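You operate a simulated robot arm through the tools that you are given. There is no shell and no other tool. Be economical: measure what you need, move in short steps, check, and stop when the job is done.

The job below is to be done with a simulated robot arm. You get a single attempt, and the scene is never put back.

JOB
Fetch the tape box marked "yellow" from the top of the gauge table and set it on the white form card there.
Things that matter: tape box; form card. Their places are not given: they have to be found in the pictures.

Only the result counts: the job must be done as asked and must still hold three seconds after the hand-in. Knocking over, shifting, dropping, spilling or breaking anything else fails it.

ROBOT AND FRAMES
A 7-joint arm with a two-finger parallel gripper, fixed in place. Base frame: the origin is at the foot of the arm, x ahead of it, y to its left, z up; the work surface is at about z = 0. Units: mm, degrees, N and s.
With the tool pointing down near the work surface it reaches from about 240 to 620 mm from the base axis. Its first joint turns from -66.0 to 66.0 degrees. Payload 2.6 kg.
Tool frame: the origin (TCP) lies between the finger pads and is the grasp point; the fingertips stand 30 mm ahead of it; z points along the fingers, y is the line along which they close. The gripper opens to 94 mm. The fingers are 28 mm wide and 10 mm thick; the gripper's body (50 by 96 mm) begins 55 mm behind the TCP.
Orientation is that of the tool frame in the base frame, as [roll, pitch, yaw] about the fixed x, y, z axes, in that order (R = Rz(yaw) Ry(pitch) Rx(roll)). With the fingers straight down and closing along the base's y, the tool's x points along the base's -x, its y along +y and its z along -z.

CONTROLS
- The arm moves only by the tool jog_arm. Its arguments are lists of equal length, an entry for each row: "slide": the shift along the tool's x, y, z in mm, a list of three; "dr": the turn, a rotation vector about the tool's x, y, z in degrees, a list of three; "hand": the opening, from 0 (shut) to 1 (fully open). In form: {"slide": [[tx, ty, tz], ...], "dr": [[rx, ry, rz], ...], "hand": [hand, ...]}. A call has 1 to 12 rows; each row shifts and turns the commanded pose from where the row before left it, along the tool's axes as they then stand. A row lasts 0.2 s, in which the tool goes at most 50 mm and 8.6 degrees; a call with a longer step from one row to the next is refused whole, and so is a gripper value outside its range. A pose out of reach is approached as far as the arm can. The call stops where the force on the tool passes 40 N (or 10 N more than at its start, if that is more) or the arm is blocked; 0.2 s more then pass. The fingers move at their own pace (about 72 mm/s each) and stop on an object; they squeeze with about 33 N. The grip force told is the motor's: it shows also when the fingers shut on nothing. Time passes only in rows, and 0.2 s behind the last, so rows that do not move let the fingers close. The reply holds the time, the measured pose of the TCP, the force on the tool along the base axes, the opening and the grip force, in the units named above and with some noise, and new pictures: "pictures" is both (left out), scene, wrist or none.
- Cameras (640 x 400 px; columns grow to the right, rows downward): "scene" is fixed at [19.2, 428.1, 536.6]; the picture's right is [-0.76, -0.65, 0.00], its down [-0.47, 0.55, -0.69] and it looks along [0.45, -0.52, -0.73] (base axes); focal length 324 px, centre (320, 200). "wrist" rides on the gripper at [76, 14, -103] in the tool frame; the picture's right is [-0.18, 0.98, 0.00], its down [-0.75, -0.14, -0.64] and it looks along [-0.63, -0.12, 0.77] (tool axes); focal length 243 px, centre (320, 200).
- pixel_to_xyz(camera, pixels): for up to 12 pixels [column, row] of the newest picture of that camera ("zoom" is the newest enlarged one), the place [x, y, z] in the base frame of the surface seen there, good to about 2 mm, but the place of the scene camera against the robot may be out by one fixed shift of up to 25 mm in any direction. No time passes.
- enlarge(camera, box): a new picture of the part [left, top, right, bottom] of that camera's present view, enlarged. No time passes.
- sign_off(): hands the job in; it is judged then, once.

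Work in short steps. Measure before you move; look again where a grasp or a placing could have gone wrong, and mend it. You have 60 turns and 170 pictures in all, those below and enlarged ones among them. Open the gripper and draw the arm clear of the work before you hand the job in, unless the task says otherwise; then end with one line.

The tools are called by a JSON object that holds its "name" and its "arguments". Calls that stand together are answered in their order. jog_arm: Moves the arm, as the interface text tells. Its arguments: {"type":"object","properties":{"slide":{"type":"array","items":{"type":"array","items":{"type":"number"}}},"dr":{"type":"array","items":{"type":"array","items":{"type":"number"}}},"hand":{"type":"array","items":{"type":"number"}},"pictures":{"type":"string","enum":["both","scene","wrist","none"]}},"required":["slide","dr","hand"]} The other tools are called the same way: pixel_to_xyz (camera, pixels) gives the place of the surface under pixels of a picture; enlarge (camera, box) takes an enlarged picture of a part of a camera's view; sign_off () hands the job in.

At the start:

```text
clock: 0.0
ee_pos: [386.9, 268.8, 251.0]
tool_rot: [180.0, 0.0, -180.0]
wrist_force: [0.9, -0.9, 0.1]
opening: 93.9
finger_force: 0.3
```

scene: 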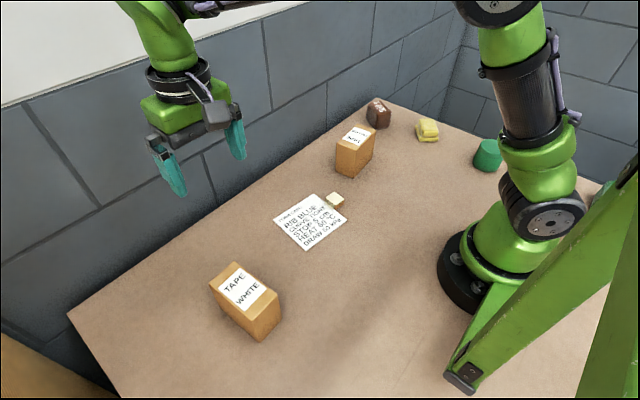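
wrist: 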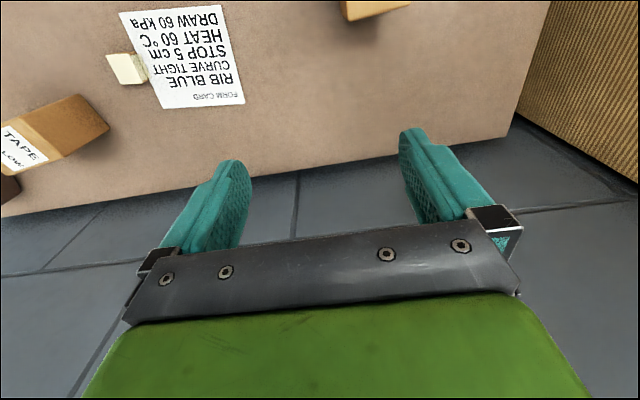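

The scene shows a box "TAPE WHITE" near (245,295) and another tape box near (355,150), whose label I need to read; the card is at (310,220) with a small block by its edge at (335,198). I enlarge these.

{"name": "enlarge", "arguments": {"camera": "scene", "box": [260, 90, 450, 260]}}

{"name": "enlarge", "arguments": {"camera": "wrist", "box": [0, 0, 260, 220]}}

{"name": "pixel_to_xyz", "arguments": {"camera": "scene", "pixels": [[275, 218], [312, 195], [347, 219], [307, 250], [336, 196], [337, 208], [343, 138], [352, 127], [375, 134], [364, 148], [355, 178], [335, 167]]}}

{"name": "pixel_to_xyz", "arguments": {"camera": "wrist", "pixels": [[119, 14], [226, 6], [244, 103], [163, 108], [107, 55], [120, 83], [147, 81], [135, 54], [20, 150], [108, 128], [77, 95], [60, 158]]}}

```text
2.35 times, centred on (355, 175) of scene
```

zoom: 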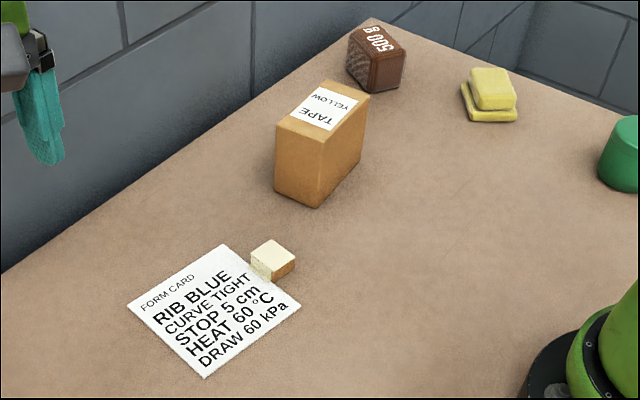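

```text
1.82 times, centred on (130, 110) of wrist
```

zoom: 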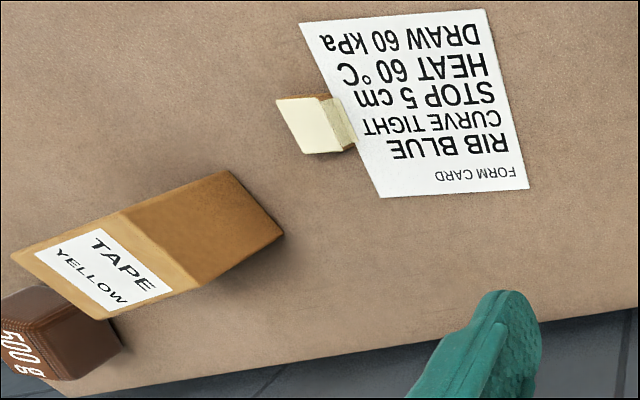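

```text
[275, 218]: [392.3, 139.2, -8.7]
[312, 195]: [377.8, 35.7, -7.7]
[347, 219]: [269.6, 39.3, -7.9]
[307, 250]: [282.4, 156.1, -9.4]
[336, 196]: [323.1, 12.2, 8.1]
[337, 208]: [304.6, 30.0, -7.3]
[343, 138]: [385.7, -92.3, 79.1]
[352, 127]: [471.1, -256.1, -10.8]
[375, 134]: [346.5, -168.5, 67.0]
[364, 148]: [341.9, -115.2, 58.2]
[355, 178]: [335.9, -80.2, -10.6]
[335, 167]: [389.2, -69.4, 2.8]
```

```text
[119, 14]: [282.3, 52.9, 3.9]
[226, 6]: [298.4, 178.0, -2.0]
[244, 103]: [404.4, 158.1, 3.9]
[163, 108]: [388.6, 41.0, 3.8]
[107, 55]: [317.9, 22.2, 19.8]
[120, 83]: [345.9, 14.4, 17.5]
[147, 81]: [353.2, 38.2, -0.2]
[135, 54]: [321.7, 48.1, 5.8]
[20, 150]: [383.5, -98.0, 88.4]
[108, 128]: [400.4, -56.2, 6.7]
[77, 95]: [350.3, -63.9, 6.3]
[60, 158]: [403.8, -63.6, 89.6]
```

The "YELLOW" box is the one at scene (355,150), and comparing the two cameras puts the scene shift at about (+12,+14,+11). I measure the box's top corners and the card with the newest zoom (wrist).

{"name": "pixel_to_xyz", "arguments": {"camera": "zoom", "pixels": [[16, 254], [118, 214], [196, 286], [100, 316], [230, 174], [282, 235], [281, 100], [308, 151], [354, 143], [336, 100], [303, 26], [484, 12]]}}

```text
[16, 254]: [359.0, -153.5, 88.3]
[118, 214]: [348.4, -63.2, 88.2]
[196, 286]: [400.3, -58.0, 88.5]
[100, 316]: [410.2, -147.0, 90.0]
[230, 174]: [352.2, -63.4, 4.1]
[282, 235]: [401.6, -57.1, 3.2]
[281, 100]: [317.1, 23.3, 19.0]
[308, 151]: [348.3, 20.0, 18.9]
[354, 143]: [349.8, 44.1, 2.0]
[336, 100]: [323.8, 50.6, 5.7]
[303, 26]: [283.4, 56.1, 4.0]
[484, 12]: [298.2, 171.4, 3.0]
```

The box measures about 52 × 91 × 88 mm, centred at (379.5,-105.5), with its short axis along (0.994,0.11). I move over it at the present height, then turn +83.7° about tool z.

{"name": "jog_arm", "arguments": {"slide": [[1, -46.8, 0], [1, -46.8, 0], [1, -46.8, 0], [1, -46.8, 0], [1, -46.8, 0], [1, -46.8, 0], [1, -46.8, 0], [0.4, -46.7, 0], [0, 0, 0]], "dr": [[0, 0, 0], [0, 0, 0], [0, 0, 0], [0, 0, 0], [0, 0, 0], [0, 0, 0], [0, 0, 0], [0, 0, 0], [0, 0, 0]], "hand": [1, 1, 1, 1, 1, 1, 1, 1, 1], "pictures": "none"}}

{"name": "jog_arm", "arguments": {"slide": [[0, 0, 0], [0, 0, 0], [0, 0, 0], [0, 0, 0], [0, 0, 0], [0, 0, 0], [0, 0, 0], [0, 0, 0], [0, 0, 0], [0, 0, 0], [0, 0, 0]], "dr": [[0, 0, 8.37], [0, 0, 8.37], [0, 0, 8.37], [0, 0, 8.37], [0, 0, 8.37], [0, 0, 8.37], [0, 0, 8.37], [0, 0, 8.37], [0, 0, 8.37], [0, 0, 8.37], [0, 0, 0]], "hand": [1, 1, 1, 1, 1, 1, 1, 1, 1, 1, 1]}}

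```text
clock: 2.0
ee_pos: [379.6, -104.9, 252.0]
tool_rot: [180.0, 0.1, -180.0]
wrist_force: [-0.3, -0.1, 0.1]
opening: 94.1
finger_force: 0.0
```

```text
clock: 4.4
ee_pos: [380.1, -105.7, 252.6]
tool_rot: [180.0, 0.0, 96.1]
wrist_force: [0.0, 0.8, -1.2]
opening: 93.9
finger_force: 0.0
```

scene: 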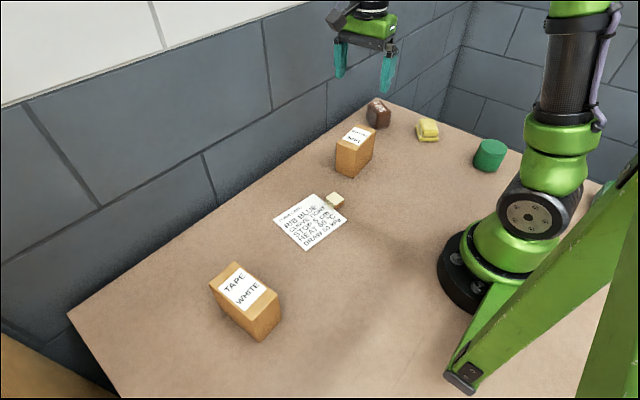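
wrist: 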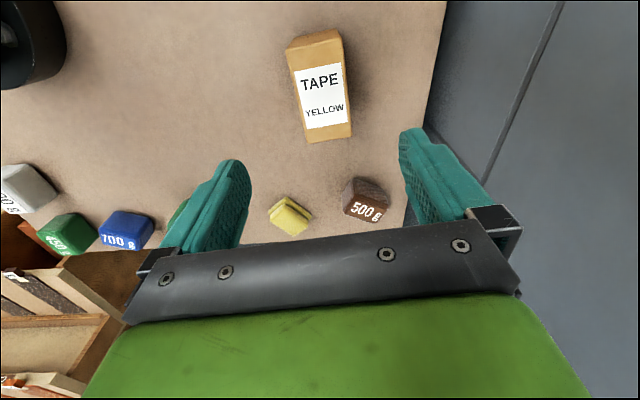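

The box's top centre appears at about (320,93), where I expected it directly under the TCP. I check its corners from this closer view.

{"name": "pixel_to_xyz", "arguments": {"camera": "wrist", "pixels": [[308, 140], [350, 134], [340, 42], [289, 52], [346, 100], [295, 105]]}}

{"name": "enlarge", "arguments": {"camera": "wrist", "box": [260, 20, 400, 150]}}

```text
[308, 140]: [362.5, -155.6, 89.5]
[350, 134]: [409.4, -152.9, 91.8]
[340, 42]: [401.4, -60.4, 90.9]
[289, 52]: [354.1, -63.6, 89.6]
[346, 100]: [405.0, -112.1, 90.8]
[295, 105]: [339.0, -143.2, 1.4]
```

```text
3.08 times, centred on (330, 85) of wrist
```

zoom: 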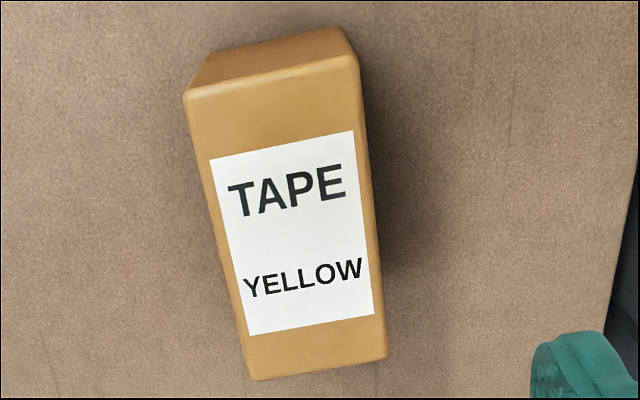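

The box centre is about (381.5,-107) and the alignment is good within 1–2°. I descend 192 mm to a TCP height of about 60 with the hand open.

{"name": "jog_arm", "arguments": {"slide": [[-1, 1.2, 30], [0, 0, 30], [0, 0, 30], [0, 0, 25], [0, 0, 25], [0, 0, 20], [0, 0, 16], [0, 0, 16], [0, 0, 0]], "dr": [[0, 0, 0], [0, 0, 0], [0, 0, 0], [0, 0, 0], [0, 0, 0], [0, 0, 0], [0, 0, 0], [0, 0, 0], [0, 0, 0]], "hand": [1, 1, 1, 1, 1, 1, 1, 1, 1]}}

```text
clock: 6.4
ee_pos: [382.0, -105.3, 61.3]
tool_rot: [180.0, 0.0, 96.2]
wrist_force: [0.9, 0.4, 0.4]
opening: 94.2
finger_force: 0.0
```

scene: 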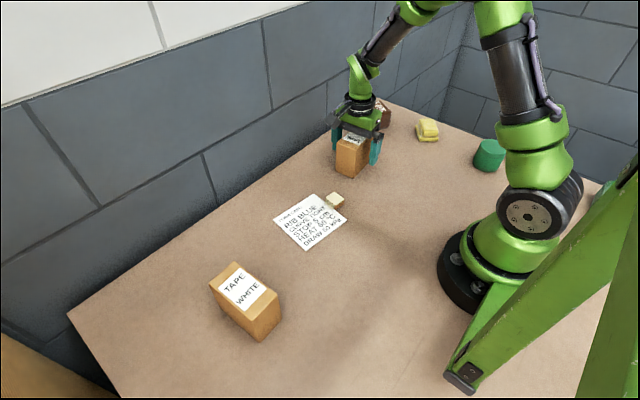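
wrist: 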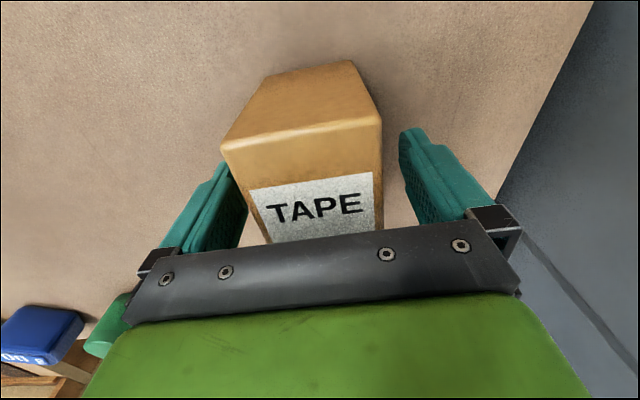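

The fingers straddle the box on both sides. I close the hand on it.

{"name": "jog_arm", "arguments": {"slide": [[0, 0, 0], [0, 0, 0], [0, 0, 0], [0, 0, 0], [0, 0, 0]], "dr": [[0, 0, 0], [0, 0, 0], [0, 0, 0], [0, 0, 0], [0, 0, 0]], "hand": [0, 0, 0, 0, 0], "pictures": "wrist"}}

```text
clock: 7.6
ee_pos: [381.6, -105.6, 59.1]
tool_rot: [-180.0, 0.1, 96.4]
wrist_force: [0.3, -0.3, -0.6]
opening: 59.1
finger_force: 32.9
```

wrist: 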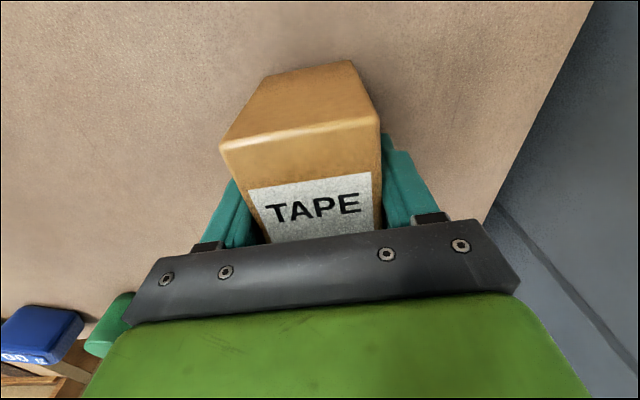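

The grip holds at 59 mm with 33 N. I lift straight up 90 mm and check.

{"name": "jog_arm", "arguments": {"slide": [[0, 0, -8], [0, 0, -16], [0, 0, -22], [0, 0, -22], [0, 0, -22], [0, 0, 0]], "dr": [[0, 0, 0], [0, 0, 0], [0, 0, 0], [0, 0, 0], [0, 0, 0], [0, 0, 0]], "hand": [0, 0, 0, 0, 0, 0]}}

```text
clock: 9.0
ee_pos: [378.8, -108.1, 151.1]
tool_rot: [179.9, 0.1, 96.2]
wrist_force: [-0.4, 0.5, -1.8]
opening: 59.0
finger_force: 32.9
```

scene: 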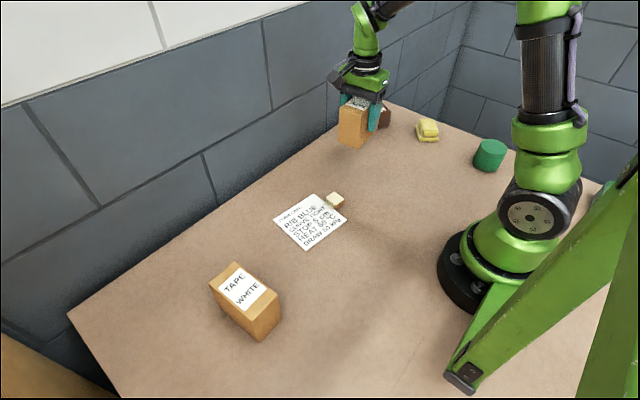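
wrist: 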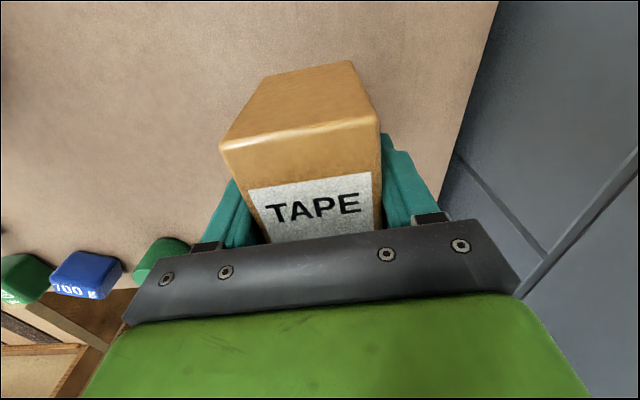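

The box is held and lifted, bottom at about z=92. The card centre is (343.5,106) with its long axis at 82.7°, so I carry the box over the card and turn 13.5°.

{"name": "jog_arm", "arguments": {"slide": [[20, -1.3, 0], [33, -2.2, 0], [33, -2.2, 0], [33, -2.2, 0], [33, -2.2, 0], [33, -2.2, 0], [32.8, -2.3, 0], [0, 0, 0], [0, 0, 0], [0, 0, 0], [0, 0, 0]], "dr": [[0, 0, 0], [0, 0, 0], [0, 0, 0], [0, 0, 0], [0, 0, 0], [0, 0, 0], [0, 0, 0], [0, 0, 4.5], [0, 0, 4.5], [0, 0, 4.5], [0, 0, 0]], "hand": [0, 0, 0, 0, 0, 0, 0, 0, 0, 0, 0]}}

```text
clock: 11.4
ee_pos: [343.6, 107.7, 148.4]
tool_rot: [179.9, -0.1, 82.7]
wrist_force: [0.2, 0.0, -1.7]
opening: 59.0
finger_force: 33.4
```

scene: 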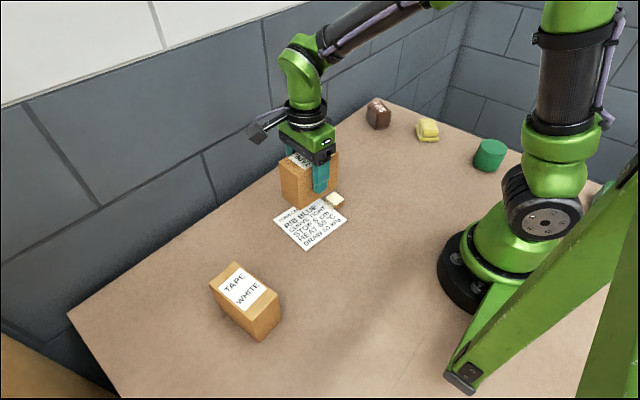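
wrist: 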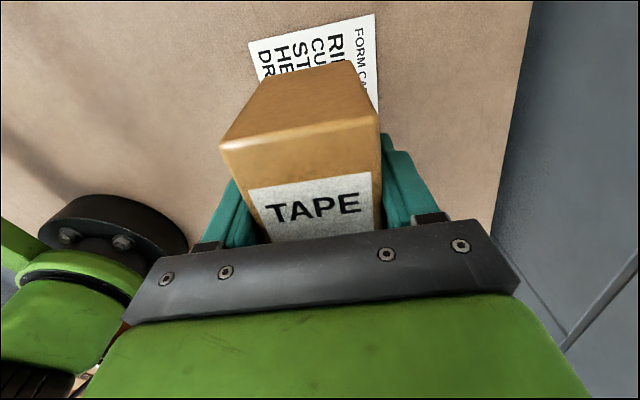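

The card's far edge shows above the box at (250,42)–(375,15). I measure these and the scene's card corners before lowering.

{"name": "pixel_to_xyz", "arguments": {"camera": "wrist", "pixels": [[251, 44], [373, 17], [376, 90], [348, 64], [264, 81]]}}

{"name": "enlarge", "arguments": {"camera": "scene", "box": [250, 120, 390, 260]}}

```text
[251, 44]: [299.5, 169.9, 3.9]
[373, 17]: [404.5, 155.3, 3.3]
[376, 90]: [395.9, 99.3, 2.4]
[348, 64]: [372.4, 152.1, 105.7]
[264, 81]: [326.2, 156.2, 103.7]
```

```text
2.86 times, centred on (320, 190) of scene
```

zoom: 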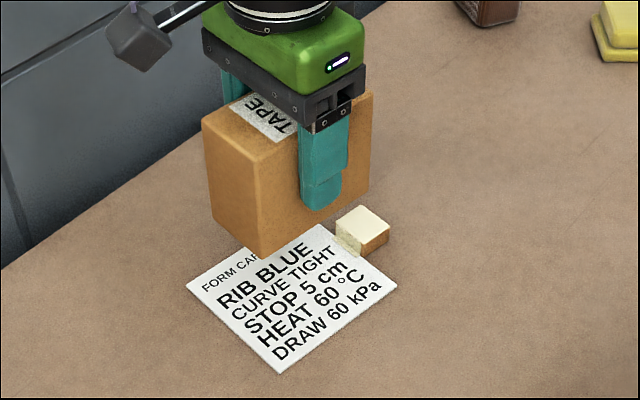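

The card is confirmed, and the box's front face (y≈154) is inside the card edge (y≈163), with the rear about 15 mm from the block. I shift 2 mm back and lower 84 mm.

{"name": "jog_arm", "arguments": {"slide": [[-2, 0, 18], [0, 0, 20], [0, 0, 18], [0, 0, 14], [0, 0, 8], [0, 0, 6], [0, 0, 0]], "dr": [[0, 0, 0], [0, 0, 0], [0, 0, 0], [0, 0, 0], [0, 0, 0], [0, 0, 0], [0, 0, 0]], "hand": [0, 0, 0, 0, 0, 0, 0]}}

{"name": "enlarge", "arguments": {"camera": "scene", "box": [250, 120, 390, 260]}}

```text
clock: 13.0
ee_pos: [343.5, 106.6, 65.5]
tool_rot: [-180.0, 0.0, 82.8]
wrist_force: [-1.6, 0.7, -1.7]
opening: 58.9
finger_force: 32.8
```

scene: 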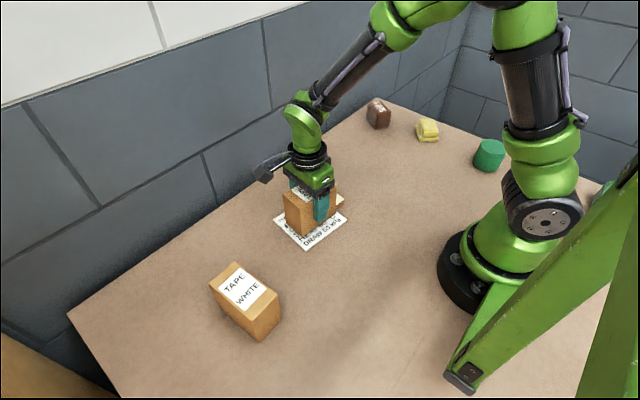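
wrist: 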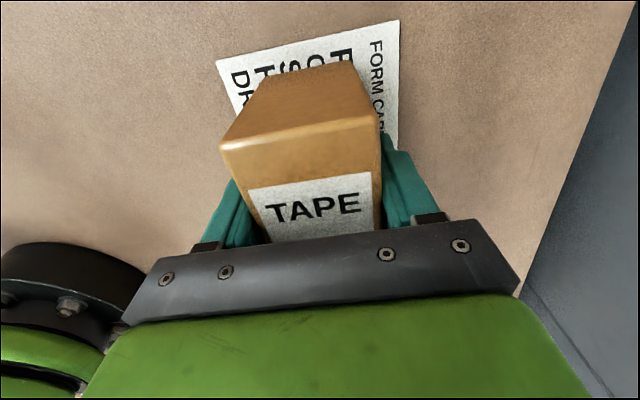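

```text
2.86 times, centred on (320, 190) of scene
```

zoom: 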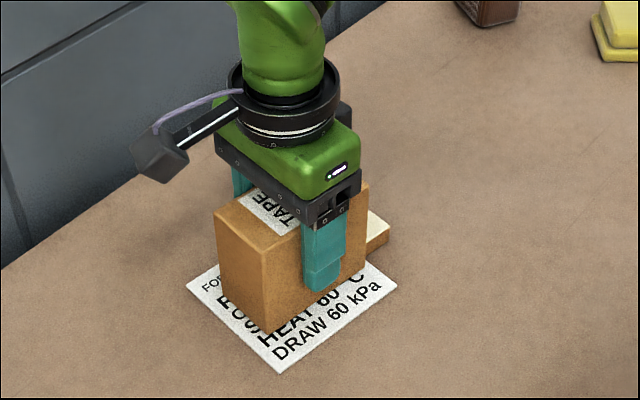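

The box sits well inside the card outline, just above it. I lower in 1 mm steps, watching the force.

{"name": "jog_arm", "arguments": {"slide": [[0, 0, 1], [0, 0, 1], [0, 0, 1], [0, 0, 0]], "dr": [[0, 0, 0], [0, 0, 0], [0, 0, 0], [0, 0, 0]], "hand": [0, 0, 0, 0], "pictures": "none"}}

```text
clock: 14.0
ee_pos: [341.8, 105.7, 63.6]
tool_rot: [180.0, 0.0, 82.8]
wrist_force: [-0.3, -0.1, -0.3]
opening: 59.1
finger_force: 33.6
```

The force on the tool is still about zero, so contact isn't clear yet. I lower a little further.

{"name": "jog_arm", "arguments": {"slide": [[0, 0, 0.7], [0, 0, 0], [0, 0, 0]], "dr": [[0, 0, 0], [0, 0, 0], [0, 0, 0]], "hand": [0, 0, 0], "pictures": "none"}}

{"name": "jog_arm", "arguments": {"slide": [[0, 0, 0], [0, 0, 0], [0, 0, 0]], "dr": [[0, 0, 0], [0, 0, 0], [0, 0, 0]], "hand": [0, 0, 0], "pictures": "none"}}

```text
clock: 14.8
ee_pos: [343.7, 106.8, 62.2]
tool_rot: [179.8, -0.1, 82.7]
wrist_force: [-3.1, -1.4, 18.0]
opening: 58.9
finger_force: 32.7
```

```text
clock: 15.6
ee_pos: [342.8, 107.7, 62.4]
tool_rot: [179.8, -0.1, 82.9]
wrist_force: [1.0, -0.2, 20.1]
opening: 59.2
finger_force: 33.0
```

An 18–20 N upward force shows the box is resting on the card. I ease off 0.5 mm and open the hand gradually.

{"name": "jog_arm", "arguments": {"slide": [[0, 0, -0.5], [0, 0, 0], [0, 0, 0], [0, 0, 0], [0, 0, 0], [0, 0, 0], [0, 0, 0]], "dr": [[0, 0, 0], [0, 0, 0], [0, 0, 0], [0, 0, 0], [0, 0, 0], [0, 0, 0], [0, 0, 0]], "hand": [0, 0, 0.7, 0.8, 0.9, 1, 1]}}

```text
clock: 17.2
ee_pos: [341.7, 108.3, 61.5]
tool_rot: [180.0, 0.0, 82.9]
wrist_force: [0.2, -0.7, -0.1]
opening: 93.7
finger_force: 0.2
```

scene: 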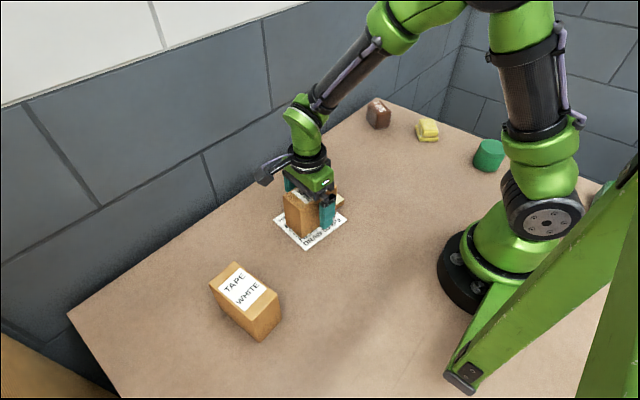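
wrist: 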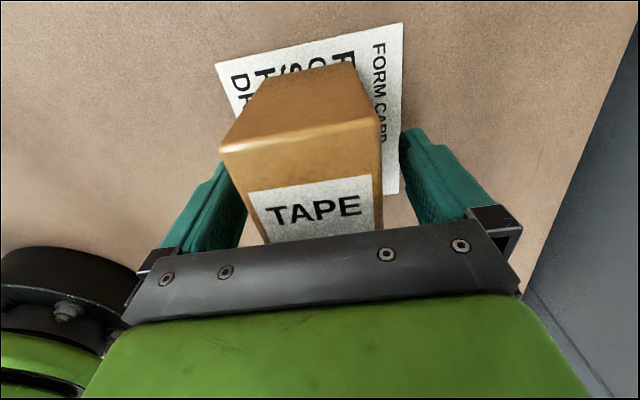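

The hand is open and the box stands on the card. I raise the arm straight up and look again.

{"name": "jog_arm", "arguments": {"slide": [[0, 0, -10], [0, 0, -20], [0, 0, -30], [0, 0, -35], [0, 0, -35], [0, 0, -35], [0, 0, 0]], "dr": [[0, 0, 0], [0, 0, 0], [0, 0, 0], [0, 0, 0], [0, 0, 0], [0, 0, 0], [0, 0, 0]], "hand": [1, 1, 1, 1, 1, 1, 1]}}

{"name": "enlarge", "arguments": {"camera": "scene", "box": [250, 120, 390, 260]}}

{"name": "enlarge", "arguments": {"camera": "wrist", "box": [220, 0, 420, 160]}}

```text
clock: 18.8
ee_pos: [342.8, 105.8, 231.3]
tool_rot: [180.0, -0.1, 82.8]
wrist_force: [0.1, -1.0, 0.5]
opening: 93.8
finger_force: 0.1
```

scene: 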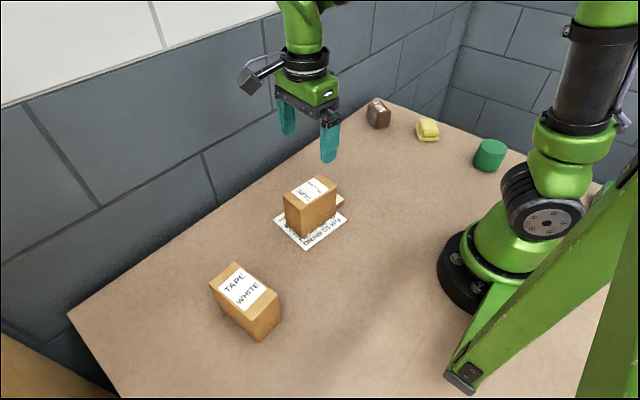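
wrist: 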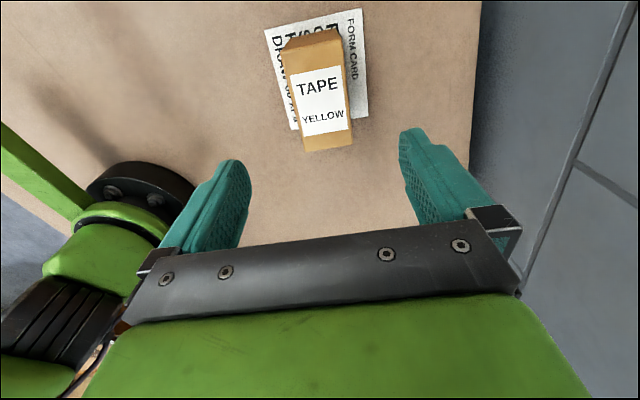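

```text
2.86 times, centred on (320, 190) of scene
```

zoom: 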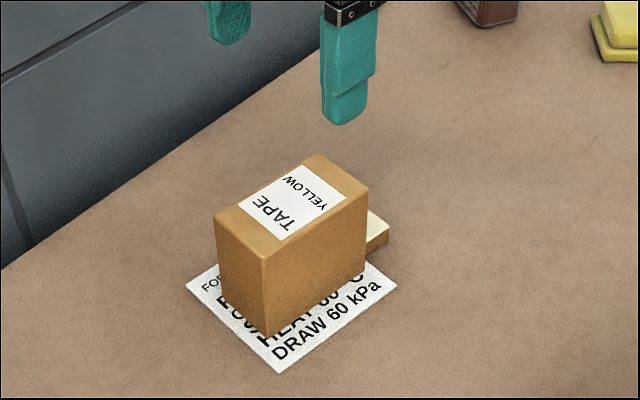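

```text
2.50 times, centred on (320, 80) of wrist
```

zoom: 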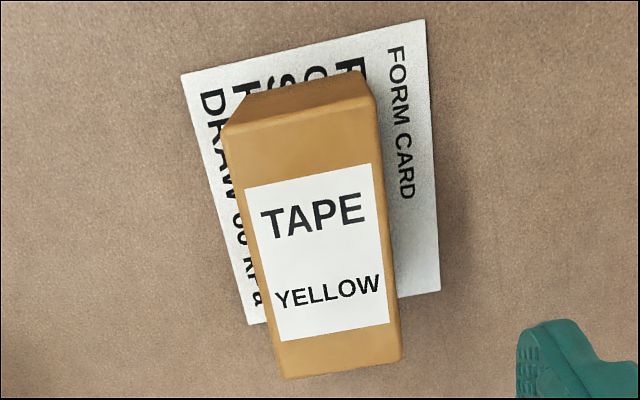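

The box stands upright on the card, and the small block at zoom (378,230) is where it was. As a last check I measure the top corners from the wrist zoom.

{"name": "pixel_to_xyz", "arguments": {"camera": "zoom", "pixels": [[230, 140], [375, 106], [397, 356], [285, 374], [187, 78], [423, 24], [438, 288]]}}

```text
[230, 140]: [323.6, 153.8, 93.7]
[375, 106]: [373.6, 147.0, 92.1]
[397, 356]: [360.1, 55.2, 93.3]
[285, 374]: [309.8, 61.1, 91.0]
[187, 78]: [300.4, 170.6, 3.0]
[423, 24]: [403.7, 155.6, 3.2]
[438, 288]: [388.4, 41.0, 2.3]
```

The box's footprint, from (310,61) to (374,147), lies wholly within the card, from (283,55) to (404,156), with a margin all round. The hand is open and clear above, so I hand in.

{"name": "sign_off", "arguments": {}}

```text
The job is handed in.
```

The "yellow" tape box stands upright on the white form card with its whole base inside the card's edges; nothing else appeared to move, and the job is handed in.
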